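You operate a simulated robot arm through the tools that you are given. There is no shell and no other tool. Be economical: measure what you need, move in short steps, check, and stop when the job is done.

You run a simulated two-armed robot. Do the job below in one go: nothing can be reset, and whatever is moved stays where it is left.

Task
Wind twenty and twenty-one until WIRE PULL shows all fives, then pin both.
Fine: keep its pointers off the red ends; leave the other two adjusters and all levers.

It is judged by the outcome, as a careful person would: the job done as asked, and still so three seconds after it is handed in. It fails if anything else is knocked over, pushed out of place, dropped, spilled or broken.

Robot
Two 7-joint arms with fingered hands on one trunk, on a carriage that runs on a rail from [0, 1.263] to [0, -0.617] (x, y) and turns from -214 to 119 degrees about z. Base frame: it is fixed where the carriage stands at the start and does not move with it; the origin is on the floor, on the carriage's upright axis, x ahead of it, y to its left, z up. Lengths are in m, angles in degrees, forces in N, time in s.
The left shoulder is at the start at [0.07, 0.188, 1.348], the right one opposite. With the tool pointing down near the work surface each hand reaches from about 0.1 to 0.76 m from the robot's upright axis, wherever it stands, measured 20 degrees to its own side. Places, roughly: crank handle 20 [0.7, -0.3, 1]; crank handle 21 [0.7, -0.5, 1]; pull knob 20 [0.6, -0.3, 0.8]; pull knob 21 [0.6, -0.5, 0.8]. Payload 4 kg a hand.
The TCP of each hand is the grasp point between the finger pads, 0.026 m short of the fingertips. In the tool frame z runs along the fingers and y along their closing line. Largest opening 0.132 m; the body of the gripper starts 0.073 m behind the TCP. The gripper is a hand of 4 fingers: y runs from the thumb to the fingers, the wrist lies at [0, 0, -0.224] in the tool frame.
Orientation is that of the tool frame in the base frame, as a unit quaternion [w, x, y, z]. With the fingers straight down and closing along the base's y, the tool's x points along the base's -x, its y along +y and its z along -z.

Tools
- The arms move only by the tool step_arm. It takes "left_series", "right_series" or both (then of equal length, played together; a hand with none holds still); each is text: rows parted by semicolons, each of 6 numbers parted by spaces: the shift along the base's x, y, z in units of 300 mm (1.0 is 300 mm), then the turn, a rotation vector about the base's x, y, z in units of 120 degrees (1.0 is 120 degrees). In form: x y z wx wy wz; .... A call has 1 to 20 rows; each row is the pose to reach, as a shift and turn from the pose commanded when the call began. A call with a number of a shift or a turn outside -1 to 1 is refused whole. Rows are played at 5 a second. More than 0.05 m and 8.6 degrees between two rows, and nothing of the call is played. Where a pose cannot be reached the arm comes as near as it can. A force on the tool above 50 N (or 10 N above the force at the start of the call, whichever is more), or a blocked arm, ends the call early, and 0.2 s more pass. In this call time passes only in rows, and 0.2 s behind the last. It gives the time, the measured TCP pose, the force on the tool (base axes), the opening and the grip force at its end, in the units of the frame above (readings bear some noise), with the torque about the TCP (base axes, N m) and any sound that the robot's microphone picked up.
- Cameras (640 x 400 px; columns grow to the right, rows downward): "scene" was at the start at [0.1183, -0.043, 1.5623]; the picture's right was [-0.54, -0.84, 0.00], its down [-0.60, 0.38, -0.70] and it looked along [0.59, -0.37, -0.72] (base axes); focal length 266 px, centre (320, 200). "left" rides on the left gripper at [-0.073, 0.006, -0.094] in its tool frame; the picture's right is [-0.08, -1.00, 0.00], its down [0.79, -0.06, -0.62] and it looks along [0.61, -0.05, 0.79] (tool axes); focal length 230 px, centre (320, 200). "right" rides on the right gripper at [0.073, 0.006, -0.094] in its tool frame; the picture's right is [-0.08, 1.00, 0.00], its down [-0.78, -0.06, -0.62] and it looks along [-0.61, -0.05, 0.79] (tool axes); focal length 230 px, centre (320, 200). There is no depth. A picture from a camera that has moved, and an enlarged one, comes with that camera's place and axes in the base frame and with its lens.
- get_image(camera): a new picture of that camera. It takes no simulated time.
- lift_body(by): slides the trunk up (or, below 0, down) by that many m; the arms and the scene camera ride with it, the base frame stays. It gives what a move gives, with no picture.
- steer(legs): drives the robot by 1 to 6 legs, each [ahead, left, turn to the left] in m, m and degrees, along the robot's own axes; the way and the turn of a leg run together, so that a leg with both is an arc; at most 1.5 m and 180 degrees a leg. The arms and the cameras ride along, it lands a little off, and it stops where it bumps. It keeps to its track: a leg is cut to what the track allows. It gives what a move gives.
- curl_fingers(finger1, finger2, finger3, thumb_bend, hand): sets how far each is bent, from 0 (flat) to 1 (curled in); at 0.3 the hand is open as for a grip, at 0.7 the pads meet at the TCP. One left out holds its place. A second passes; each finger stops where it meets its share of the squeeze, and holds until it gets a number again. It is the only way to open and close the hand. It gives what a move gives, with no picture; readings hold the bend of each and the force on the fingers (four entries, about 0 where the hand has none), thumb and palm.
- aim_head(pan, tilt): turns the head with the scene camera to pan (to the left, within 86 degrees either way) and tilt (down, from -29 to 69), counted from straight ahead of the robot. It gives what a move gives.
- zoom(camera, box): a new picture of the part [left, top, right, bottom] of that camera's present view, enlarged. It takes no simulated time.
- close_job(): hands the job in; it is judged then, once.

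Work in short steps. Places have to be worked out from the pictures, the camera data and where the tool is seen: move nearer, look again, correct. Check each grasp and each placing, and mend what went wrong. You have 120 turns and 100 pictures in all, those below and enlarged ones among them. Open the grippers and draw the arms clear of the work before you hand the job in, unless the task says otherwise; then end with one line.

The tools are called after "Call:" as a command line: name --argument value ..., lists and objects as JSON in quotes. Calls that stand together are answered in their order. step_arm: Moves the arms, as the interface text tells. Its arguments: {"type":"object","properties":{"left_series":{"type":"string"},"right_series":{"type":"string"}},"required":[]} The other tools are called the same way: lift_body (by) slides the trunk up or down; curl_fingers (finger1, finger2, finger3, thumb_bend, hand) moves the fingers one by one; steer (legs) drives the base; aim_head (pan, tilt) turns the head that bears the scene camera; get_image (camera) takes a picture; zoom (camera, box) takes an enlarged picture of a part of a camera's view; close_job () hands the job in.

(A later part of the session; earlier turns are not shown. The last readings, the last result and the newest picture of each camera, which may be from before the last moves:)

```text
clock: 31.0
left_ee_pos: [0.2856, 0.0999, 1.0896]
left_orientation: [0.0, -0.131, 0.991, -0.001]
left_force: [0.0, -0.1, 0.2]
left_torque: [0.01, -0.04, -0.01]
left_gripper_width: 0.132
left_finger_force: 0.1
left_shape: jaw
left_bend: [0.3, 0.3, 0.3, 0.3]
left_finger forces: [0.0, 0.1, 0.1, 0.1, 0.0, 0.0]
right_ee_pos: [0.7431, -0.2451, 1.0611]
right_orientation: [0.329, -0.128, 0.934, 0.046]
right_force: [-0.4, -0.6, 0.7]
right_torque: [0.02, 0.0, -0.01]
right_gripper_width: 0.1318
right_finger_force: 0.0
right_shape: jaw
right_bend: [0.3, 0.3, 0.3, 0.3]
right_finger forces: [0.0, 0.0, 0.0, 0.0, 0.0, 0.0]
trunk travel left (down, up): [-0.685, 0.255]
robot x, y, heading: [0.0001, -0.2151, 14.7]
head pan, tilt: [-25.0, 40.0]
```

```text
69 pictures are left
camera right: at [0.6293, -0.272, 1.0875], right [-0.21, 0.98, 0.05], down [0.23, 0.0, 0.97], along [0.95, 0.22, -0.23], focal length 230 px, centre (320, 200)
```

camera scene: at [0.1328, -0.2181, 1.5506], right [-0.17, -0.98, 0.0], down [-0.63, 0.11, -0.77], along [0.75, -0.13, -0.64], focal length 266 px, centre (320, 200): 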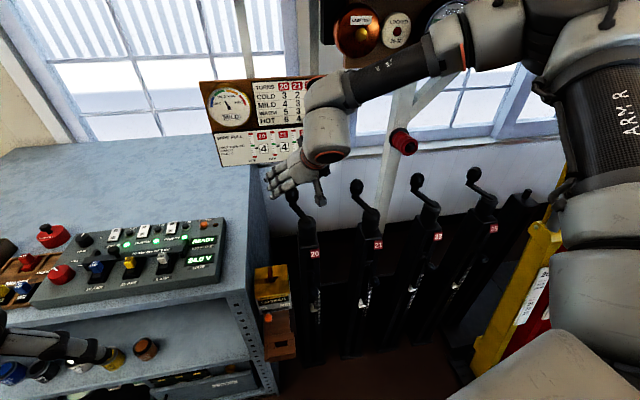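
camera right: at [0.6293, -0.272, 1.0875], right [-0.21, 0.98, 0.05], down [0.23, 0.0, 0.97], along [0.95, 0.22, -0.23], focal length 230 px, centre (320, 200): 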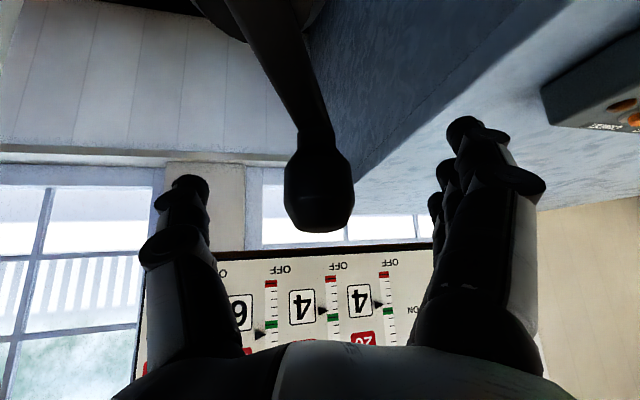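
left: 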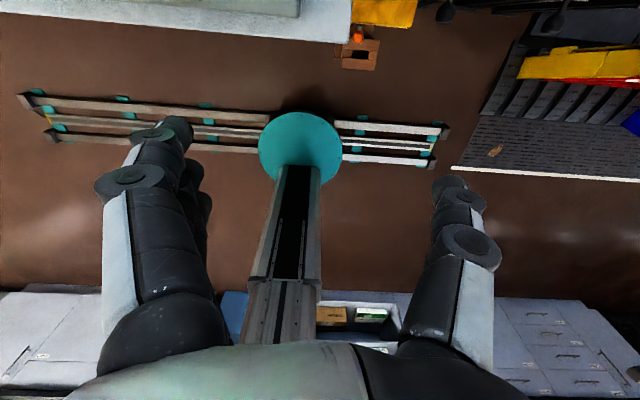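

The knob sits right at the grasp point. I close the hand on it.

Call:
curl_fingers --hand "right" --finger1 0.7 --finger2 0.7 --finger3 0.7 --thumb_bend 0.7

Call:
get_image --camera "right"

```text
clock: 32.0
left_ee_pos: [0.2854, 0.0992, 1.0893]
left_orientation: [0.0, -0.13, 0.991, 0.0]
left_force: [-0.3, 0.2, 0.4]
left_torque: [-0.01, -0.01, 0.0]
left_gripper_width: 0.132
left_finger_force: 0.1
left_shape: jaw
left_bend: [0.3, 0.3, 0.3, 0.3]
left_finger forces: [0.0, 0.0, 0.0, 0.0, 0.1, 0.0]
right_ee_pos: [0.7429, -0.2465, 1.0612]
right_orientation: [0.33, -0.128, 0.934, 0.046]
right_force: [1.1, -0.3, -2.7]
right_torque: [-0.03, 0.01, 0.02]
right_gripper_width: 0.0334
right_finger_force: 14.8
right_shape: fingers
right_bend: [0.65, 0.6, 0.63, 0.63]
right_finger forces: [3.0, 6.6, 5.5, 0.0, 15.2, 0.1]
trunk travel left (down, up): [-0.685, 0.255]
robot x, y, heading: [-0.0001, -0.2167, 15.0]
head pan, tilt: [-25.0, 40.0]
```

```text
68 pictures are left
camera right: at [0.629, -0.2718, 1.0874], right [-0.21, 0.98, 0.05], down [0.23, 0.0, 0.97], along [0.95, 0.22, -0.23], focal length 230 px, centre (320, 200)
```

right: 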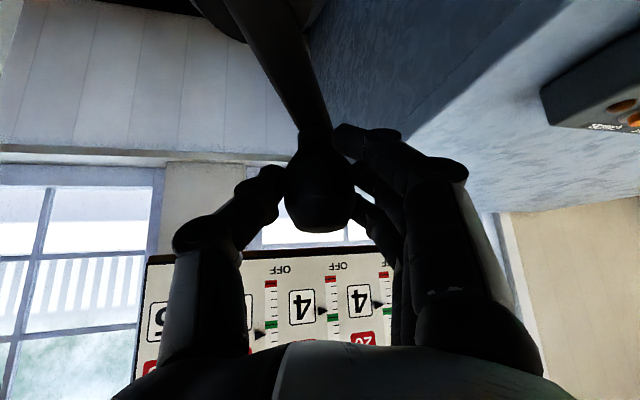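

Firm grip (about 15 N). The crank axis is near (0.68,-0.281), radius about 72 mm; I try 20° clockwise seen from above, and watch forces and the board.

Call:
step_arm --right_series "0.009 -0.019 0 0 0 0;0.017 -0.038 0 0 0 0;0.023 -0.058 0 0 0 0;0.027 -0.079 0 0 0 0"

Call:
get_image --camera "right"

Call:
zoom --camera "scene" --box '[200, 60, 400, 260]'

```text
clock: 33.0
left_ee_pos: [0.2852, 0.0993, 1.0893]
left_orientation: [0.001, -0.131, 0.991, 0.0]
left_force: [0.2, 0.3, -0.4]
left_torque: [0.0, -0.02, 0.01]
left_gripper_width: 0.1319
left_finger_force: 0.1
left_shape: jaw
left_bend: [0.3, 0.3, 0.3, 0.3]
left_finger forces: [0.1, 0.0, 0.0, 0.0, 0.0, 0.0]
right_ee_pos: [0.7492, -0.2688, 1.0608]
right_orientation: [0.33, -0.127, 0.934, 0.047]
right_force: [4.1, 1.4, 0.7]
right_torque: [0.0, -0.05, 0.02]
right_gripper_width: 0.0334
right_finger_force: 15.3
right_shape: fingers
right_bend: [0.66, 0.6, 0.63, 0.63]
right_finger forces: [2.7, 6.9, 6.3, 0.0, 15.2, 0.0]
trunk travel left (down, up): [-0.685, 0.255]
robot x, y, heading: [0.0018, -0.2165, 14.9]
head pan, tilt: [-25.0, 40.0]
```

```text
67 pictures are left
camera right: at [0.6362, -0.2948, 1.0872], right [-0.21, 0.98, 0.05], down [0.23, 0.0, 0.97], along [0.95, 0.22, -0.23], focal length 230 px, centre (320, 200)
```

right: 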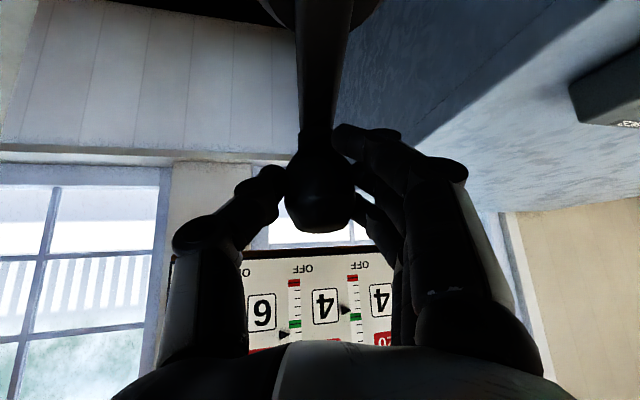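

```text
2.00 times, centred on (300, 160) of scene
camera zoom: at [0.1332, -0.2171, 1.4306], right [-0.17, -0.98, 0.0], down [-0.63, 0.11, -0.77], along [0.75, -0.13, -0.64], focal length 531 px, centre (360, 280)
```

zoom: 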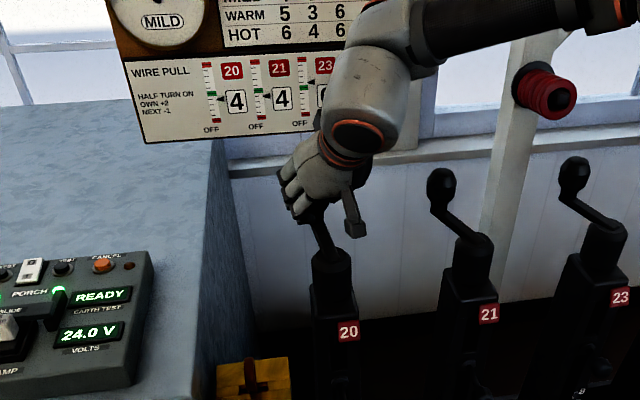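

It turns freely. I go 30° further clockwise and read the board enlarged.

Call:
step_arm --right_series "0.003 -0.033 0 0 0 0;0.001 -0.067 0 0 0 0;-0.004 -0.096 0 0 0 0;-0.013 -0.124 0 0 0 0"

Call:
zoom --camera "scene" --box '[200, 60, 340, 140]'

```text
clock: 34.0
left_ee_pos: [0.2853, 0.0991, 1.0888]
left_orientation: [0.0, -0.13, 0.992, 0.001]
left_force: [-0.6, 0.0, 0.0]
left_torque: [0.02, 0.01, -0.01]
left_gripper_width: 0.1316
left_finger_force: 0.1
left_shape: jaw
left_bend: [0.3, 0.3, 0.3, 0.3]
left_finger forces: [0.1, 0.0, 0.1, 0.1, 0.1, 0.0]
right_ee_pos: [0.7454, -0.3088, 1.0604]
right_orientation: [0.329, -0.127, 0.935, 0.047]
right_force: [4.6, -0.7, 2.0]
right_torque: [-0.05, -0.06, -0.05]
right_gripper_width: 0.0332
right_finger_force: 15.4
right_shape: fingers
right_bend: [0.66, 0.6, 0.63, 0.63]
right_finger forces: [2.7, 6.2, 5.7, 0.1, 16.2, 0.1]
trunk travel left (down, up): [-0.685, 0.255]
robot x, y, heading: [0.0008, -0.2176, 14.8]
head pan, tilt: [-25.0, 40.0]
```

```text
4.57 times, centred on (270, 100) of scene
camera zoom: at [0.1329, -0.2181, 1.4306], right [-0.17, -0.98, 0.0], down [-0.63, 0.11, -0.77], along [0.75, -0.13, -0.64], focal length 1214 px, centre (549, 657)
```

zoom: 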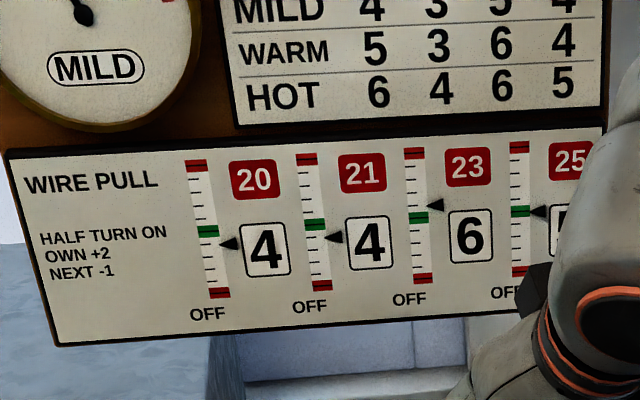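

The pointer has not clearly moved (perhaps it updates by half turns). I carry on clockwise to about 120° and check.

Call:
step_arm --right_series "-0.023 -0.045 0 0 0 0;-0.054 -0.084 0 0 0 0;-0.093 -0.115 0 0 0 0;-0.138 -0.138 0 0 0 0;-0.186 -0.151 0 0 0 0;-0.237 -0.154 0 0 0 0"

Call:
zoom --camera "scene" --box '[200, 60, 360, 260]'

Call:
get_image --camera "right"

```text
clock: 35.4
left_ee_pos: [0.2858, 0.0983, 1.0893]
left_orientation: [0.0, -0.131, 0.991, 0.0]
left_force: [0.0, 0.2, 0.7]
left_torque: [0.0, 0.02, 0.0]
left_gripper_width: 0.132
left_finger_force: 0.0
left_shape: jaw
left_bend: [0.3, 0.3, 0.3, 0.3]
left_finger forces: [0.0, 0.0, 0.0, 0.0, 0.0, 0.1]
right_ee_pos: [0.6715, -0.3532, 1.0599]
right_orientation: [0.329, -0.127, 0.934, 0.047]
right_force: [0.3, -4.4, -1.5]
right_torque: [-0.15, 0.05, -0.09]
right_gripper_width: 0.0332
right_finger_force: 15.8
right_shape: fingers
right_bend: [0.67, 0.61, 0.64, 0.63]
right_finger forces: [3.3, 5.8, 4.8, 0.1, 17.4, 0.1]
trunk travel left (down, up): [-0.685, 0.255]
robot x, y, heading: [0.0002, -0.217, 14.8]
head pan, tilt: [-25.0, 40.0]
```

```text
2.00 times, centred on (280, 160) of scene
camera zoom: at [0.1322, -0.2186, 1.4305], right [-0.17, -0.98, 0.0], down [-0.63, 0.11, -0.77], along [0.75, -0.13, -0.64], focal length 531 px, centre (400, 280)
```

zoom: 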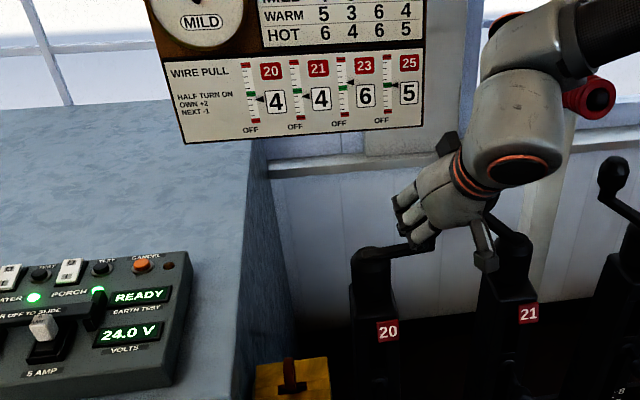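

```text
63 pictures are left
camera right: at [0.5591, -0.379, 1.0872], right [-0.21, 0.98, 0.05], down [0.23, 0.0, 0.97], along [0.95, 0.22, -0.23], focal length 230 px, centre (320, 200)
```

right: 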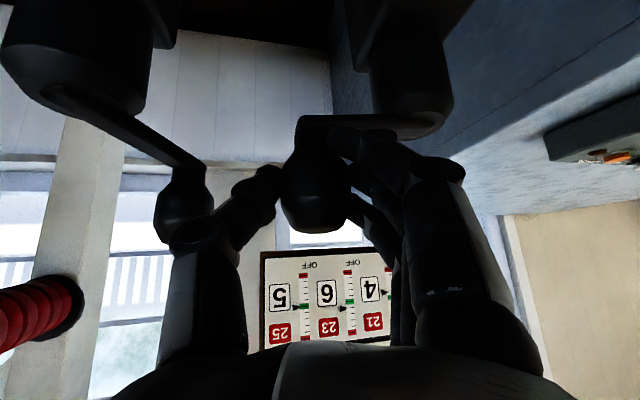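

Forces are small and the crank arm points to −y now. I finish the half turn.

Call:
step_arm --right_series "-0.05 0.005 0 0 0 0;-0.098 0.023 0 0 0 0;-0.14 0.051 0 0 0 0;-0.176 0.087 0 0 0 0;-0.2 0.122 0 0 0 0"

Call:
zoom --camera "scene" --box '[200, 60, 360, 260]'

```text
clock: 36.6
left_ee_pos: [0.2829, 0.0996, 1.0908]
left_orientation: [0.001, -0.131, 0.991, 0.0]
left_force: [0.5, 0.3, 0.1]
left_torque: [0.01, -0.01, -0.01]
left_gripper_width: 0.1319
left_finger_force: 0.0
left_shape: jaw
left_bend: [0.3, 0.3, 0.3, 0.3]
left_finger forces: [0.0, 0.0, 0.0, 0.0, 0.0, 0.1]
right_ee_pos: [0.6117, -0.3163, 1.0613]
right_orientation: [0.33, -0.128, 0.934, 0.047]
right_force: [-14.1, -6.5, -6.4]
right_torque: [-0.24, 0.35, -0.1]
right_gripper_width: 0.0333
right_finger_force: 16.9
right_shape: fingers
right_bend: [0.67, 0.61, 0.64, 0.63]
right_finger forces: [7.1, 6.1, 3.6, 0.0, 17.5, 0.0]
trunk travel left (down, up): [-0.685, 0.255]
robot x, y, heading: [0.0008, -0.215, 15.0]
head pan, tilt: [-25.0, 40.0]
```

```text
2.00 times, centred on (280, 160) of scene
camera zoom: at [0.13, -0.2184, 1.4308], right [-0.17, -0.98, 0.0], down [-0.63, 0.11, -0.77], along [0.76, -0.13, -0.64], focal length 531 px, centre (400, 280)
```

zoom: 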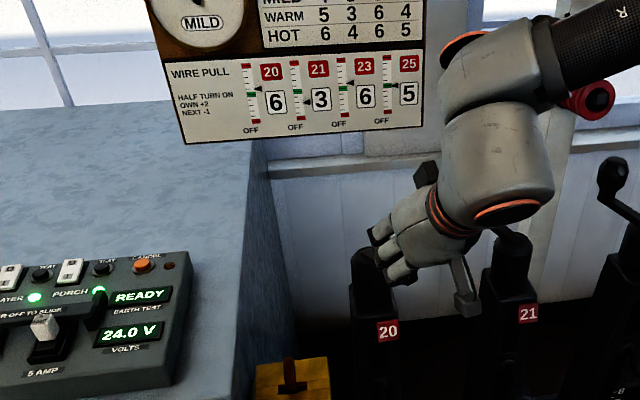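

The board jumped to 6 3 6 5, so clockwise is on. I release the knob and then retreat upward and back.

Call:
curl_fingers --hand "right" --finger1 0.3 --finger2 0.3 --finger3 0.3 --thumb_bend 0.3

Call:
get_image --camera "right"

```text
clock: 37.6
left_ee_pos: [0.2849, 0.1005, 1.0901]
left_orientation: [0.0, -0.13, 0.991, 0.0]
left_force: [0.0, 0.4, 0.6]
left_torque: [-0.01, -0.02, -0.02]
left_gripper_width: 0.1317
left_finger_force: 0.2
left_shape: jaw
left_bend: [0.3, 0.3, 0.3, 0.3]
left_finger forces: [0.0, 0.0, 0.0, 0.0, 0.1, 0.1]
right_ee_pos: [0.6145, -0.316, 1.0604]
right_orientation: [0.329, -0.128, 0.934, 0.046]
right_force: [0.2, -1.0, 0.9]
right_torque: [0.02, 0.01, -0.04]
right_gripper_width: 0.1359
right_finger_force: 0.0
right_shape: fingers
right_bend: [0.3, 0.3, 0.3, 0.3]
right_finger forces: [0.1, 0.0, 0.1, 0.0, 0.0, 0.0]
trunk travel left (down, up): [-0.685, 0.255]
robot x, y, heading: [-0.0002, -0.2199, 15.1]
head pan, tilt: [-25.0, 40.0]
```

```text
61 pictures are left
camera right: at [0.5008, -0.3414, 1.0874], right [-0.21, 0.98, 0.05], down [0.23, 0.0, 0.97], along [0.95, 0.22, -0.23], focal length 230 px, centre (320, 200)
```

right: 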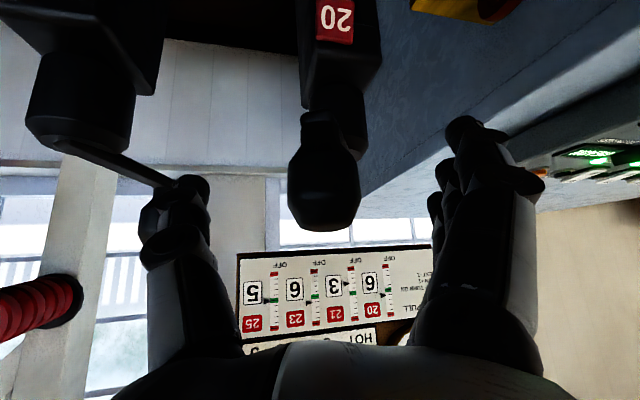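

Crank 20 released at its opposite side. I retract the hand up and back, then shift the robot 0.12 m to the right.

Call:
step_arm --right_series "-0.1 -0.02 0.1 0 0 0;-0.2 -0.04 0.2 0 0 0;-0.3 -0.06 0.3 0 0 0;-0.4 -0.06 0.34 0 0 0"

Call:
steer --legs '[[-0.031, -0.116, 0]]'

Call:
get_image --camera "scene"

Call:
get_image --camera "right"

```text
clock: 38.6
left_ee_pos: [0.2833, 0.0998, 1.0901]
left_orientation: [0.0, -0.13, 0.991, 0.0]
left_force: [0.0, 0.2, 0.3]
left_torque: [-0.01, -0.05, -0.02]
left_gripper_width: 0.132
left_finger_force: 0.1
left_shape: jaw
left_bend: [0.3, 0.3, 0.3, 0.3]
left_finger forces: [0.1, 0.1, 0.1, 0.0, 0.0, 0.0]
right_ee_pos: [0.4921, -0.3341, 1.1656]
right_orientation: [0.33, -0.128, 0.934, 0.047]
right_force: [0.5, -0.6, 0.8]
right_torque: [-0.01, -0.01, 0.03]
right_gripper_width: 0.1357
right_finger_force: 0.0
right_shape: fingers
right_bend: [0.3, 0.3, 0.3, 0.3]
right_finger forces: [0.0, 0.1, 0.1, 0.0, 0.1, 0.0]
trunk travel left (down, up): [-0.685, 0.255]
robot x, y, heading: [0.0014, -0.2146, 15.0]
head pan, tilt: [-25.0, 40.0]
```

```text
clock: 39.8
left_ee_pos: [0.285, -0.0162, 1.0893]
left_orientation: [0.0, -0.132, 0.991, -0.001]
left_force: [-0.1, 0.6, 0.0]
left_torque: [-0.01, 0.0, -0.01]
left_gripper_width: 0.1319
left_finger_force: 0.1
left_shape: jaw
left_bend: [0.3, 0.3, 0.3, 0.3]
left_finger forces: [0.0, 0.0, 0.0, 0.0, 0.0, 0.0]
right_ee_pos: [0.4931, -0.4484, 1.1648]
right_orientation: [0.33, -0.128, 0.934, 0.045]
right_force: [0.7, 0.4, -0.1]
right_torque: [-0.01, 0.01, 0.0]
right_gripper_width: 0.1359
right_finger_force: 0.1
right_shape: fingers
right_bend: [0.3, 0.3, 0.3, 0.3]
right_finger forces: [0.1, 0.0, 0.0, 0.0, 0.0, 0.0]
trunk travel left (down, up): [-0.685, 0.255]
robot x, y, heading: [0.0007, -0.3338, 15.0]
head pan, tilt: [-25.0, 40.0]
```

```text
60 pictures are left
camera scene: at [0.1324, -0.3331, 1.4306], right [-0.17, -0.99, 0.0], down [-0.63, 0.11, -0.77], along [0.75, -0.13, -0.64], focal length 266 px, centre (320, 200)
```

scene: 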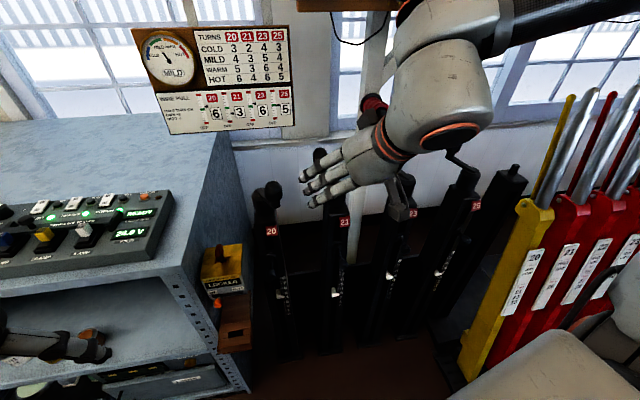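

```text
59 pictures are left
camera right: at [0.3807, -0.475, 1.1926], right [-0.21, 0.98, 0.05], down [0.23, 0.0, 0.97], along [0.95, 0.22, -0.23], focal length 230 px, centre (320, 200)
```

right: 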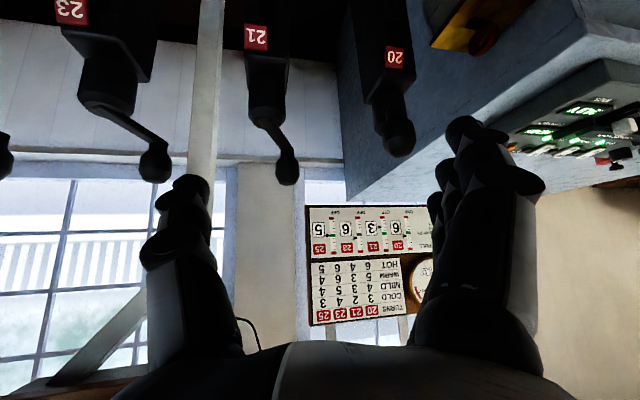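

Knob 21 triangulates to (0.743,-0.445,1.05). I bring the open hand over it, staying higher than crank 20's handle on the way.

Call:
step_arm --right_series "0.14 -0.02 -0.02 0 0 0;0.28 -0.03 -0.05 0 0 0;0.42 -0.03 -0.1 0 0 0;0.55 -0.02 -0.16 0 0 0;0.67 -0.01 -0.23 0 0 0;0.77 0 -0.3 0 0 0;0.833 0.005 -0.355 0 0 0"

Call:
get_image --camera "right"

```text
clock: 41.4
left_ee_pos: [0.2841, -0.0184, 1.0883]
left_orientation: [0.0, -0.131, 0.991, 0.001]
left_force: [0.6, 0.0, -0.7]
left_torque: [-0.04, 0.02, -0.02]
left_gripper_width: 0.1317
left_finger_force: 0.0
left_shape: jaw
left_bend: [0.3, 0.3, 0.3, 0.3]
left_finger forces: [0.0, 0.1, 0.0, 0.0, 0.1, 0.1]
right_ee_pos: [0.7426, -0.4492, 1.0593]
right_orientation: [0.33, -0.128, 0.934, 0.046]
right_force: [0.2, -0.5, -1.5]
right_torque: [0.04, -0.01, 0.0]
right_gripper_width: 0.1359
right_finger_force: 0.0
right_shape: fingers
right_bend: [0.3, 0.3, 0.3, 0.3]
right_finger forces: [0.0, 0.0, 0.0, 0.1, 0.1, 0.0]
trunk travel left (down, up): [-0.685, 0.255]
robot x, y, heading: [-0.002, -0.3301, 15.0]
head pan, tilt: [-25.0, 40.0]
```

```text
58 pictures are left
camera right: at [0.6301, -0.4758, 1.0852], right [-0.21, 0.98, 0.05], down [0.23, 0.0, 0.97], along [0.95, 0.22, -0.23], focal length 230 px, centre (320, 200)
```

right: 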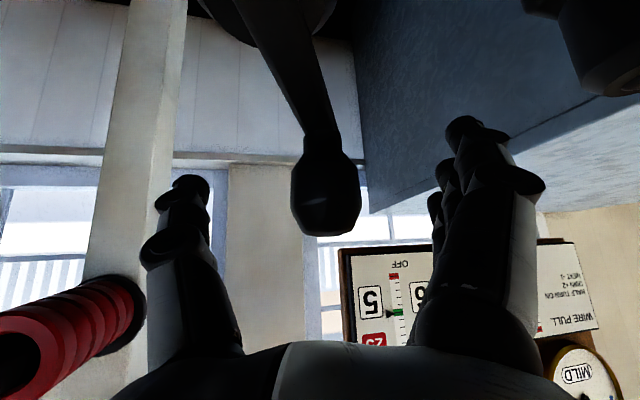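

The knob is centred in the hand. I close on it.

Call:
curl_fingers --hand "right" --finger1 0.7 --finger2 0.7 --finger3 0.7 --thumb_bend 0.7

```text
clock: 42.4
left_ee_pos: [0.2846, -0.0164, 1.0874]
left_orientation: [0.0, -0.132, 0.991, 0.0]
left_force: [-0.3, 0.3, 0.4]
left_torque: [0.03, -0.03, -0.04]
left_gripper_width: 0.132
left_finger_force: 0.0
left_shape: jaw
left_bend: [0.3, 0.3, 0.3, 0.3]
left_finger forces: [0.0, 0.0, 0.0, 0.1, 0.0, 0.0]
right_ee_pos: [0.7423, -0.4483, 1.0589]
right_orientation: [0.33, -0.129, 0.934, 0.047]
right_force: [0.1, 2.2, -3.1]
right_torque: [-0.03, 0.01, 0.04]
right_gripper_width: 0.0313
right_finger_force: 15.3
right_shape: fingers
right_bend: [0.66, 0.59, 0.62, 0.64]
right_finger forces: [2.9, 6.7, 6.8, 0.0, 13.8, 0.1]
trunk travel left (down, up): [-0.685, 0.255]
robot x, y, heading: [0.0033, -0.3325, 14.9]
head pan, tilt: [-25.0, 40.0]
```

Grip is good. I wind 21 a half turn clockwise along its circle in two calls.

Call:
step_arm --right_series "0.019 -0.048 0 0 0 0;0.028 -0.099 0 0 0 0;0.027 -0.151 0 0 0 0;0.014 -0.202 0 0 0 0;-0.009 -0.248 0 0 0 0;-0.041 -0.289 0 0 0 0;-0.08 -0.323 0 0 0 0;-0.126 -0.347 0 0 0 0;-0.176 -0.361 0 0 0 0;-0.228 -0.365 0 0 0 0"

Call:
get_image --camera "scene"

```text
clock: 44.6
left_ee_pos: [0.2844, -0.0175, 1.0891]
left_orientation: [0.0, -0.131, 0.991, 0.0]
left_force: [0.3, 0.5, 1.2]
left_torque: [0.0, -0.02, -0.03]
left_gripper_width: 0.1317
left_finger_force: 0.0
left_shape: jaw
left_bend: [0.3, 0.3, 0.3, 0.3]
left_finger forces: [0.0, 0.1, 0.0, 0.1, 0.0, 0.1]
right_ee_pos: [0.6741, -0.5574, 1.0589]
right_orientation: [0.329, -0.127, 0.935, 0.046]
right_force: [0.3, 2.1, -0.1]
right_torque: [-0.04, 0.0, -0.01]
right_gripper_width: 0.0307
right_finger_force: 15.7
right_shape: fingers
right_bend: [0.66, 0.59, 0.62, 0.65]
right_finger forces: [3.4, 6.6, 6.8, 0.0, 14.4, 0.1]
trunk travel left (down, up): [-0.685, 0.255]
robot x, y, heading: [0.0014, -0.3352, 15.1]
head pan, tilt: [-25.0, 40.0]
```

```text
57 pictures are left
camera scene: at [0.1322, -0.3348, 1.4307], right [-0.17, -0.98, 0.0], down [-0.63, 0.11, -0.77], along [0.75, -0.13, -0.64], focal length 266 px, centre (320, 200)
```

scene: 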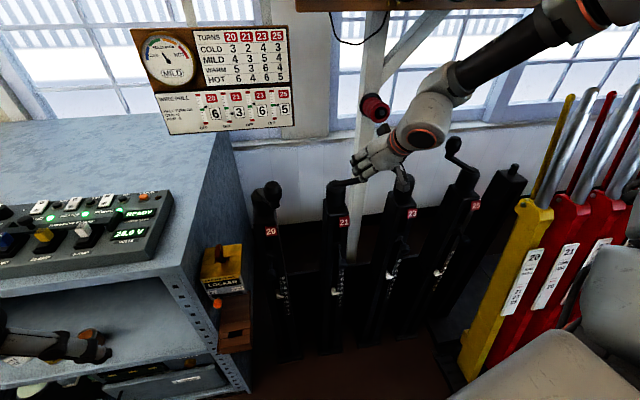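

Low forces, nothing touched. I finish the half turn.

Call:
step_arm --right_series "-0.051 0.007 0 0 0 0;-0.1 0.025 0 0 0 0;-0.144 0.053 0 0 0 0;-0.182 0.089 0 0 0 0;-0.211 0.132 0 0 0 0"

Call:
zoom --camera "scene" --box '[140, 20, 400, 220]'

```text
clock: 45.8
left_ee_pos: [0.2837, -0.0177, 1.0901]
left_orientation: [0.0, -0.131, 0.991, 0.001]
left_force: [-0.7, -0.7, 0.9]
left_torque: [0.01, 0.01, 0.0]
left_gripper_width: 0.1319
left_finger_force: 0.0
left_shape: jaw
left_bend: [0.3, 0.3, 0.3, 0.3]
left_finger forces: [0.1, 0.1, 0.1, 0.0, 0.0, 0.1]
right_ee_pos: [0.6104, -0.5171, 1.0587]
right_orientation: [0.329, -0.128, 0.935, 0.047]
right_force: [-7.1, -2.7, -5.2]
right_torque: [-0.16, 0.16, -0.02]
right_gripper_width: 0.0308
right_finger_force: 15.9
right_shape: fingers
right_bend: [0.67, 0.6, 0.63, 0.65]
right_finger forces: [5.1, 6.2, 5.6, 0.0, 15.9, 0.0]
trunk travel left (down, up): [-0.685, 0.255]
robot x, y, heading: [-0.0015, -0.3334, 15.0]
head pan, tilt: [-25.0, 40.0]
```

```text
2.00 times, centred on (270, 120) of scene
camera zoom: at [0.1317, -0.3353, 1.4306], right [-0.17, -0.98, 0.0], down [-0.63, 0.11, -0.77], along [0.75, -0.13, -0.64], focal length 531 px, centre (420, 360)
```

zoom: 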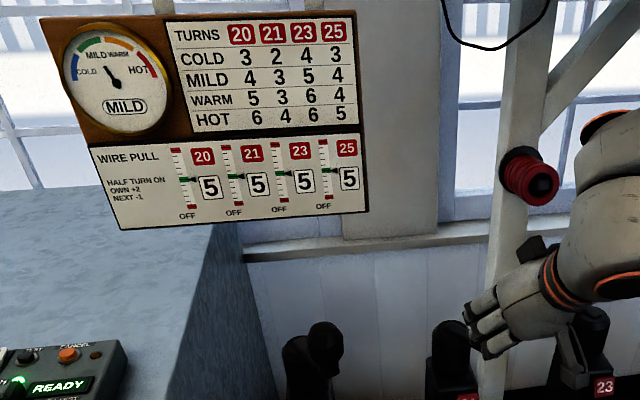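

The board reads 5 5 5 5. I release and retract the hand to deal with the pins.

Call:
curl_fingers --hand "right" --finger1 0.3 --finger2 0.3 --finger3 0.3 --thumb_bend 0.3

Call:
step_arm --right_series "-0.1 0.0 0.1 0 0 0;-0.2 0.02 0.2 0 0 0;-0.3 0.04 0.24 0 0 0;-0.4 0.06 0.24 0 0 0;-0.5 0.08 0.2 0 0 0"

Call:
zoom --camera "scene" --box '[140, 20, 400, 220]'

```text
clock: 46.8
left_ee_pos: [0.285, -0.017, 1.0895]
left_orientation: [0.0, -0.131, 0.991, 0.0]
left_force: [-0.1, 1.1, 1.3]
left_torque: [0.01, 0.02, -0.03]
left_gripper_width: 0.132
left_finger_force: 0.1
left_shape: jaw
left_bend: [0.3, 0.3, 0.3, 0.3]
left_finger forces: [0.1, 0.1, 0.1, 0.0, 0.1, 0.1]
right_ee_pos: [0.6109, -0.5187, 1.06]
right_orientation: [0.33, -0.128, 0.934, 0.047]
right_force: [0.0, 0.3, 0.1]
right_torque: [0.0, 0.0, 0.0]
right_gripper_width: 0.1357
right_finger_force: 0.1
right_shape: fingers
right_bend: [0.3, 0.3, 0.3, 0.3]
right_finger forces: [0.1, 0.0, 0.0, 0.0, 0.0, 0.1]
trunk travel left (down, up): [-0.685, 0.255]
robot x, y, heading: [-0.0005, -0.3328, 15.2]
head pan, tilt: [-25.0, 40.0]
```

```text
clock: 48.0
left_ee_pos: [0.2824, -0.0142, 1.0885]
left_orientation: [0.001, -0.132, 0.991, -0.002]
left_force: [-0.7, 0.5, -0.2]
left_torque: [-0.06, -0.05, -0.03]
left_gripper_width: 0.1319
left_finger_force: 0.1
left_shape: jaw
left_bend: [0.3, 0.3, 0.3, 0.3]
left_finger forces: [0.1, 0.0, 0.1, 0.1, 0.0, 0.0]
right_ee_pos: [0.4652, -0.4897, 1.1218]
right_orientation: [0.329, -0.133, 0.934, 0.046]
right_force: [0.5, 0.5, 0.0]
right_torque: [-0.04, 0.0, -0.04]
right_gripper_width: 0.1361
right_finger_force: 0.0
right_shape: fingers
right_bend: [0.3, 0.3, 0.3, 0.3]
right_finger forces: [0.0, 0.1, 0.1, 0.0, 0.1, 0.1]
right hand out of reach, approached as far as the arm can: row 5
trunk travel left (down, up): [-0.685, 0.255]
robot x, y, heading: [0.0006, -0.3316, 15.1]
head pan, tilt: [-25.0, 40.0]
```

```text
2.00 times, centred on (270, 120) of scene
camera zoom: at [0.1299, -0.3304, 1.4308], right [-0.17, -0.99, 0.0], down [-0.63, 0.11, -0.77], along [0.76, -0.13, -0.64], focal length 531 px, centre (420, 360)
```

zoom: 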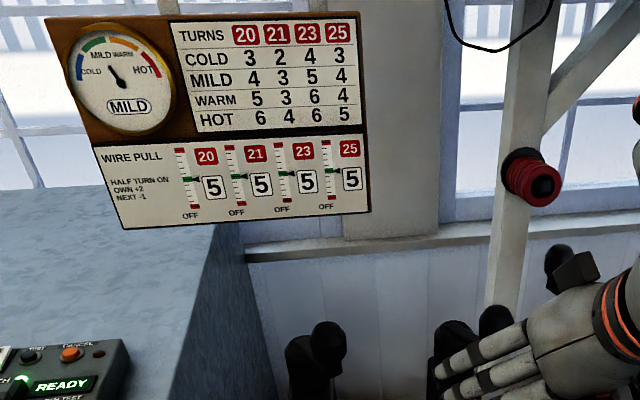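

All fives hold. Now I lower the trunk to bring the hand and its camera level with the pull knobs.

Call:
lift_body --by -0.22

Call:
get_image --camera "right"

Call:
aim_head --pan -28 --tilt 35

Call:
get_image --camera "scene"

```text
clock: 50.4
left_ee_pos: [0.2851, -0.0174, 0.8696]
left_orientation: [0.0, -0.131, 0.991, 0.0]
left_force: [0.2, -0.3, 0.8]
left_torque: [-0.01, 0.05, 0.0]
left_gripper_width: 0.132
left_finger_force: 0.0
left_shape: jaw
left_bend: [0.3, 0.3, 0.3, 0.3]
left_finger forces: [0.0, 0.0, 0.0, 0.0, 0.0, 0.0]
right_ee_pos: [0.4684, -0.4938, 0.9001]
right_orientation: [0.328, -0.133, 0.934, 0.048]
right_force: [-0.6, -0.4, 0.0]
right_torque: [0.0, -0.01, -0.01]
right_gripper_width: 0.136
right_finger_force: 0.2
right_shape: fingers
right_bend: [0.3, 0.3, 0.3, 0.3]
right_finger forces: [0.1, 0.0, 0.0, 0.0, 0.0, 0.1]
trunk travel left (down, up): [-0.465, 0.475]
robot x, y, heading: [-0.0011, -0.3356, 15.4]
head pan, tilt: [-25.0, 40.0]
```

```text
54 pictures are left
camera right: at [0.3544, -0.5198, 0.9274], right [-0.22, 0.97, 0.05], down [0.24, 0.0, 0.97], along [0.95, 0.22, -0.23], focal length 230 px, centre (320, 200)
```

right: 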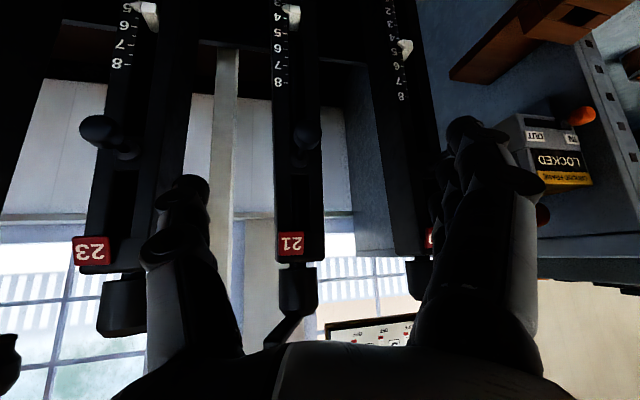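

```text
clock: 51.0
left_ee_pos: [0.2847, -0.0175, 0.8697]
left_orientation: [0.0, -0.132, 0.991, 0.001]
left_force: [-0.1, -1.0, 0.3]
left_torque: [-0.01, 0.0, 0.0]
left_gripper_width: 0.1321
left_finger_force: 0.0
left_shape: jaw
left_bend: [0.3, 0.3, 0.3, 0.3]
left_finger forces: [0.0, 0.0, 0.1, 0.0, 0.0, 0.0]
right_ee_pos: [0.4674, -0.4933, 0.8996]
right_orientation: [0.328, -0.132, 0.934, 0.047]
right_force: [0.3, 1.1, 0.7]
right_torque: [-0.02, 0.01, 0.02]
right_gripper_width: 0.1359
right_finger_force: 0.0
right_shape: fingers
right_bend: [0.3, 0.3, 0.3, 0.3]
right_finger forces: [0.0, 0.0, 0.1, 0.1, 0.1, 0.0]
trunk travel left (down, up): [-0.465, 0.475]
robot x, y, heading: [-0.0004, -0.3303, 15.2]
head pan, tilt: [-28.0, 35.0]
```

```text
53 pictures are left
camera scene: at [0.1343, -0.3398, 1.2181], right [-0.22, -0.97, 0.0], down [-0.56, 0.13, -0.82], along [0.8, -0.18, -0.57], focal length 266 px, centre (320, 200)
```

scene: 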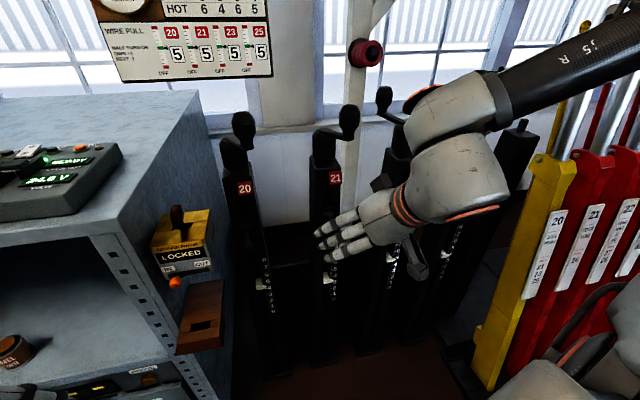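

Call:
zoom --camera "right" --box '[60, 60, 460, 310]'

```text
1.60 times, centred on (260, 185) of right
camera zoom: at [0.3545, -0.5197, 0.9273], right [-0.22, 0.97, 0.05], down [0.24, 0.0, 0.97], along [0.95, 0.22, -0.23], focal length 368 px, centre (416, 224)
```

zoom: 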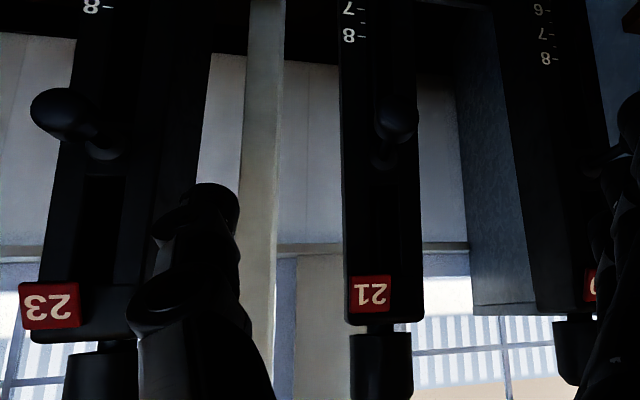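

Combining views, knob 21 is near (0.56,-0.48,0.817), with its stem along x. I bring the open hand onto it along the hand's axis.

Call:
step_arm --right_series "0.07 0 0 0 0 0;0.13 0.015 -0.09 0 0 0;0.2 0.03 -0.17 0 0 0;0.25 0.038 -0.22 0 0 0"

Call:
get_image --camera "right"

Call:
zoom --camera "scene" --box '[220, 140, 460, 340]'

```text
clock: 52.0
left_ee_pos: [0.2842, -0.017, 0.8691]
left_orientation: [0.0, -0.132, 0.991, 0.001]
left_force: [0.2, -0.2, 0.2]
left_torque: [-0.01, -0.01, -0.01]
left_gripper_width: 0.132
left_finger_force: 0.1
left_shape: jaw
left_bend: [0.3, 0.3, 0.3, 0.3]
left_finger forces: [0.0, 0.1, 0.0, 0.1, 0.1, 0.1]
right_ee_pos: [0.5432, -0.4806, 0.8329]
right_orientation: [0.328, -0.132, 0.934, 0.047]
right_force: [-0.4, -1.0, -1.0]
right_torque: [0.0, -0.01, 0.03]
right_gripper_width: 0.1362
right_finger_force: 0.0
right_shape: fingers
right_bend: [0.3, 0.3, 0.3, 0.3]
right_finger forces: [0.1, 0.1, 0.0, 0.1, 0.1, 0.0]
trunk travel left (down, up): [-0.465, 0.475]
robot x, y, heading: [0.0021, -0.3309, 14.9]
head pan, tilt: [-28.0, 35.0]
```

```text
51 pictures are left
camera right: at [0.4301, -0.5076, 0.8603], right [-0.22, 0.97, 0.05], down [0.24, 0.0, 0.97], along [0.95, 0.23, -0.23], focal length 230 px, centre (320, 200)
```

right: 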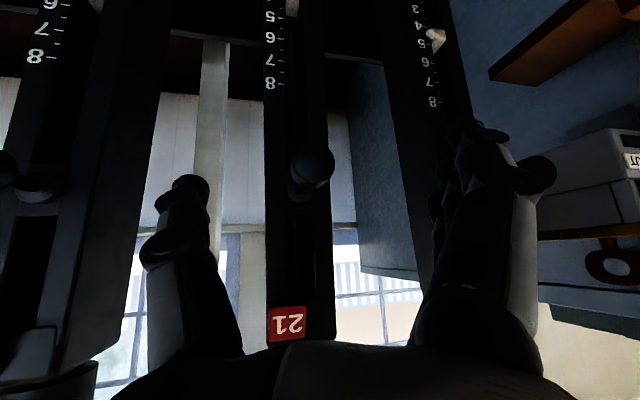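

```text
2.00 times, centred on (340, 240) of scene
camera zoom: at [0.1348, -0.3396, 1.2181], right [-0.22, -0.97, 0.0], down [-0.56, 0.13, -0.82], along [0.8, -0.18, -0.57], focal length 531 px, centre (280, 120)
```

zoom: 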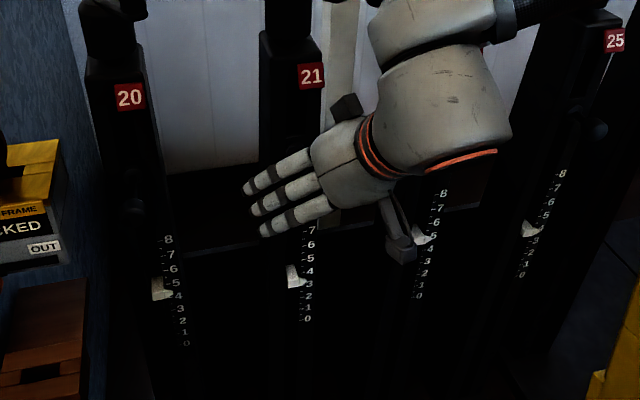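

Knob 21 re-triangulates to (0.563,-0.480,0.809), ~27 mm wide. I move the last 30 mm and close on it.

Call:
step_arm --right_series "0.035 0.002 -0.04 0 0 0;0.066 0.003 -0.073 0 0 0"

Call:
curl_fingers --hand "right" --finger1 0.7 --finger2 0.7 --finger3 0.7 --thumb_bend 0.7

Call:
get_image --camera "right"

```text
clock: 52.6
left_ee_pos: [0.285, -0.0179, 0.8692]
left_orientation: [0.0, -0.132, 0.991, 0.001]
left_force: [-0.8, 0.2, -0.4]
left_torque: [-0.02, -0.02, 0.0]
left_gripper_width: 0.132
left_finger_force: 0.1
left_shape: jaw
left_bend: [0.3, 0.3, 0.3, 0.3]
left_finger forces: [0.0, 0.0, 0.1, 0.1, 0.0, 0.0]
right_ee_pos: [0.5618, -0.4816, 0.8117]
right_orientation: [0.328, -0.133, 0.934, 0.048]
right_force: [0.2, 0.5, -1.5]
right_torque: [0.01, -0.02, -0.01]
right_gripper_width: 0.136
right_finger_force: 0.0
right_shape: fingers
right_bend: [0.3, 0.3, 0.3, 0.3]
right_finger forces: [0.1, 0.0, 0.0, 0.0, 0.0, 0.0]
trunk travel left (down, up): [-0.465, 0.475]
robot x, y, heading: [-0.0006, -0.334, 15.3]
head pan, tilt: [-28.0, 35.0]
```

```text
clock: 53.6
left_ee_pos: [0.2857, -0.0178, 0.8696]
left_orientation: [0.0, -0.131, 0.991, 0.0]
left_force: [-0.1, -0.3, 0.7]
left_torque: [0.0, 0.0, -0.03]
left_gripper_width: 0.1321
left_finger_force: 0.1
left_shape: jaw
left_bend: [0.3, 0.3, 0.3, 0.3]
left_finger forces: [0.1, 0.1, 0.0, 0.1, 0.0, 0.0]
right_ee_pos: [0.5633, -0.4813, 0.8113]
right_orientation: [0.327, -0.132, 0.935, 0.047]
right_force: [1.9, 0.4, -3.2]
right_torque: [0.04, 0.03, 0.02]
right_gripper_width: 0.0223
right_finger_force: 9.2
right_shape: fingers
right_bend: [0.7, 0.62, 0.66, 0.66]
right_finger forces: [0.0, 6.0, 3.3, 0.0, 9.7, 0.0]
trunk travel left (down, up): [-0.465, 0.475]
robot x, y, heading: [-0.0011, -0.3329, 14.8]
head pan, tilt: [-28.0, 35.0]
```

```text
49 pictures are left
camera right: at [0.4497, -0.5081, 0.8386], right [-0.22, 0.97, 0.05], down [0.24, 0.0, 0.97], along [0.95, 0.22, -0.23], focal length 230 px, centre (320, 200)
```

right: 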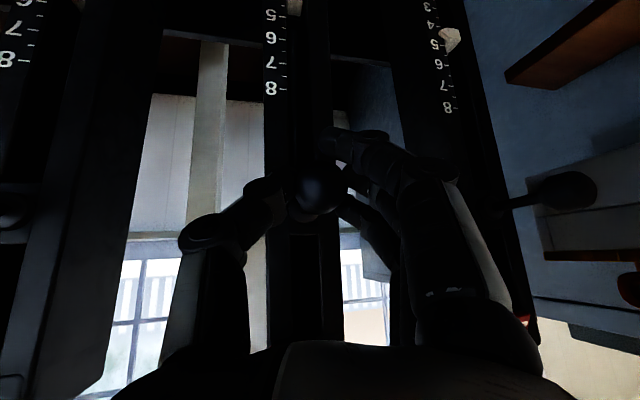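

The knob is held. I push it toward the column (+x) gently, 15 mm.

Call:
step_arm --right_series "0.013 0 0 0 0 0;0.025 0 0 0 0 0;0.038 0 0 0 0 0;0.05 0 0 0 0 0"

Call:
get_image --camera "right"

```text
clock: 54.6
left_ee_pos: [0.2846, -0.0175, 0.8697]
left_orientation: [0.0, -0.131, 0.991, 0.0]
left_force: [-0.3, 0.2, -0.3]
left_torque: [0.01, -0.03, 0.01]
left_gripper_width: 0.1318
left_finger_force: 0.0
left_shape: jaw
left_bend: [0.3, 0.3, 0.3, 0.3]
left_finger forces: [0.1, 0.1, 0.1, 0.1, 0.1, 0.1]
right_ee_pos: [0.5782, -0.4814, 0.8105]
right_orientation: [0.327, -0.132, 0.935, 0.047]
right_force: [0.1, 0.2, -5.9]
right_torque: [-0.01, 0.05, 0.05]
right_gripper_width: 0.0227
right_finger_force: 10.1
right_shape: fingers
right_bend: [0.7, 0.62, 0.66, 0.66]
right_finger forces: [0.0, 6.5, 3.3, 0.0, 10.1, 0.1]
trunk travel left (down, up): [-0.465, 0.475]
robot x, y, heading: [-0.0029, -0.3331, 15.1]
head pan, tilt: [-28.0, 35.0]
```

```text
48 pictures are left
camera right: at [0.4651, -0.5081, 0.8387], right [-0.22, 0.97, 0.05], down [0.24, 0.0, 0.97], along [0.95, 0.22, -0.23], focal length 230 px, centre (320, 200)
```

right: 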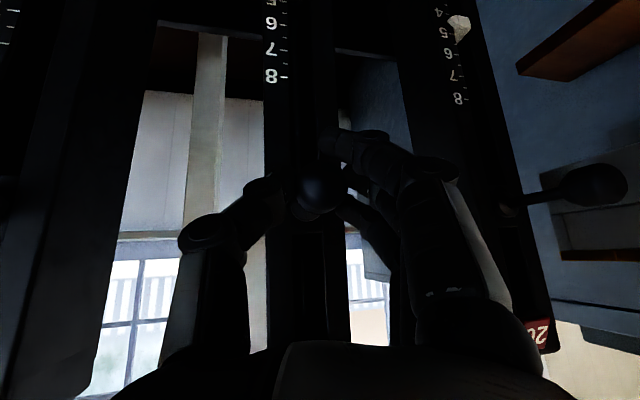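

The knob slid in with the hand at almost no force. I keep pushing until it seats.

Call:
step_arm --right_series "0.01 0 0 0 0 0;0.02 0 0 0 0 0;0.03 0 0 0 0 0;0.04 0 0 0 0 0"

Call:
get_image --camera "right"

```text
clock: 55.6
left_ee_pos: [0.2831, -0.0172, 0.8701]
left_orientation: [0.001, -0.131, 0.991, 0.0]
left_force: [-0.2, -0.3, 0.8]
left_torque: [0.0, 0.01, 0.02]
left_gripper_width: 0.132
left_finger_force: 0.1
left_shape: jaw
left_bend: [0.3, 0.3, 0.3, 0.3]
left_finger forces: [0.0, 0.0, 0.1, 0.0, 0.0, 0.0]
right_ee_pos: [0.5869, -0.4822, 0.8113]
right_orientation: [0.326, -0.132, 0.935, 0.048]
right_force: [-16.2, -1.9, -5.9]
right_torque: [-0.05, 0.27, -0.04]
right_gripper_width: 0.0219
right_finger_force: 12.2
right_shape: fingers
right_bend: [0.7, 0.62, 0.66, 0.66]
right_finger forces: [0.0, 6.6, 4.3, 0.0, 13.7, 0.1]
trunk travel left (down, up): [-0.465, 0.475]
robot x, y, heading: [0.0003, -0.3353, 15.0]
head pan, tilt: [-28.0, 35.0]
```

```text
47 pictures are left
camera right: at [0.4745, -0.5084, 0.8388], right [-0.22, 0.97, 0.05], down [0.24, 0.0, 0.97], along [0.95, 0.22, -0.23], focal length 230 px, centre (320, 200)
```

right: 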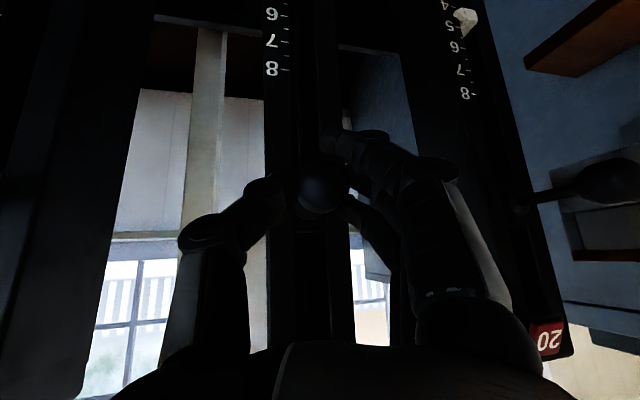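

It now meets 16 N: seated, about 20 mm in. I open, back off, and compare with the pinned knobs 23 and 25.

Call:
curl_fingers --hand "right" --finger1 0.3 --finger2 0.3 --finger3 0.3 --thumb_bend 0.3

Call:
step_arm --right_series "-0.09 -0.01 0.08 0 0 0;-0.19 -0.02 0.16 0 0 0;-0.3 -0.02 0.2 0 0 0;-0.4 -0.02 0.26 0 0 0"

Call:
get_image --camera "right"

Call:
zoom --camera "right" --box '[40, 50, 440, 300]'

```text
clock: 56.6
left_ee_pos: [0.284, -0.0173, 0.8696]
left_orientation: [0.0, -0.131, 0.991, 0.001]
left_force: [-0.7, 0.3, 0.0]
left_torque: [-0.01, 0.01, 0.02]
left_gripper_width: 0.1318
left_finger_force: 0.1
left_shape: jaw
left_bend: [0.3, 0.3, 0.3, 0.3]
left_finger forces: [0.1, 0.0, 0.0, 0.0, 0.0, 0.0]
right_ee_pos: [0.5894, -0.4809, 0.8115]
right_orientation: [0.328, -0.132, 0.934, 0.047]
right_force: [-0.3, -0.5, -0.2]
right_torque: [0.01, 0.01, -0.01]
right_gripper_width: 0.1357
right_finger_force: 0.0
right_shape: fingers
right_bend: [0.3, 0.3, 0.3, 0.3]
right_finger forces: [0.1, 0.1, 0.0, 0.0, 0.0, 0.1]
trunk travel left (down, up): [-0.465, 0.475]
robot x, y, heading: [-0.0032, -0.3348, 15.1]
head pan, tilt: [-28.0, 35.0]
```

```text
clock: 57.6
left_ee_pos: [0.2829, -0.0172, 0.8694]
left_orientation: [0.001, -0.132, 0.991, 0.001]
left_force: [0.9, 0.0, -0.1]
left_torque: [-0.05, 0.0, -0.02]
left_gripper_width: 0.1316
left_finger_force: 0.0
left_shape: jaw
left_bend: [0.3, 0.3, 0.3, 0.3]
left_finger forces: [0.0, 0.0, 0.0, 0.0, 0.0, 0.1]
right_ee_pos: [0.4693, -0.4875, 0.8908]
right_orientation: [0.328, -0.132, 0.934, 0.047]
right_force: [-0.4, 0.3, -0.1]
right_torque: [0.01, 0.01, -0.01]
right_gripper_width: 0.1361
right_finger_force: 0.0
right_shape: fingers
right_bend: [0.3, 0.3, 0.3, 0.3]
right_finger forces: [0.0, 0.0, 0.1, 0.0, 0.0, 0.1]
trunk travel left (down, up): [-0.465, 0.475]
robot x, y, heading: [-0.0013, -0.3296, 15.0]
head pan, tilt: [-28.0, 35.0]
```

```text
46 pictures are left
camera right: at [0.3566, -0.5138, 0.9181], right [-0.22, 0.97, 0.05], down [0.24, 0.0, 0.97], along [0.95, 0.22, -0.23], focal length 230 px, centre (320, 200)
```

right: 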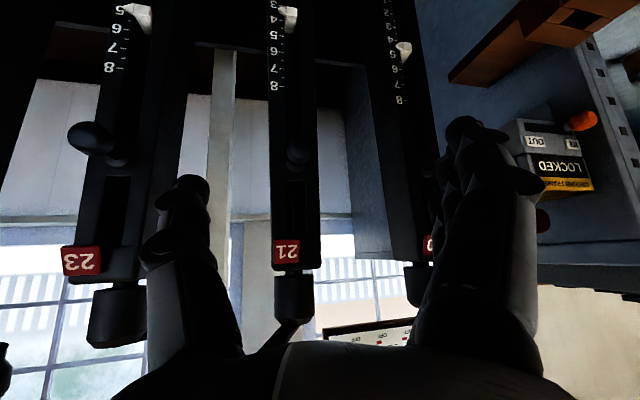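

```text
1.60 times, centred on (240, 175) of right
camera zoom: at [0.3566, -0.5138, 0.9181], right [-0.22, 0.97, 0.05], down [0.24, 0.0, 0.97], along [0.95, 0.22, -0.23], focal length 368 px, centre (448, 240)
```

zoom: 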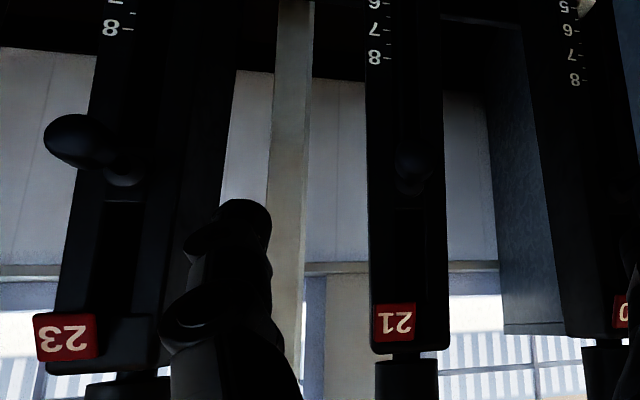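

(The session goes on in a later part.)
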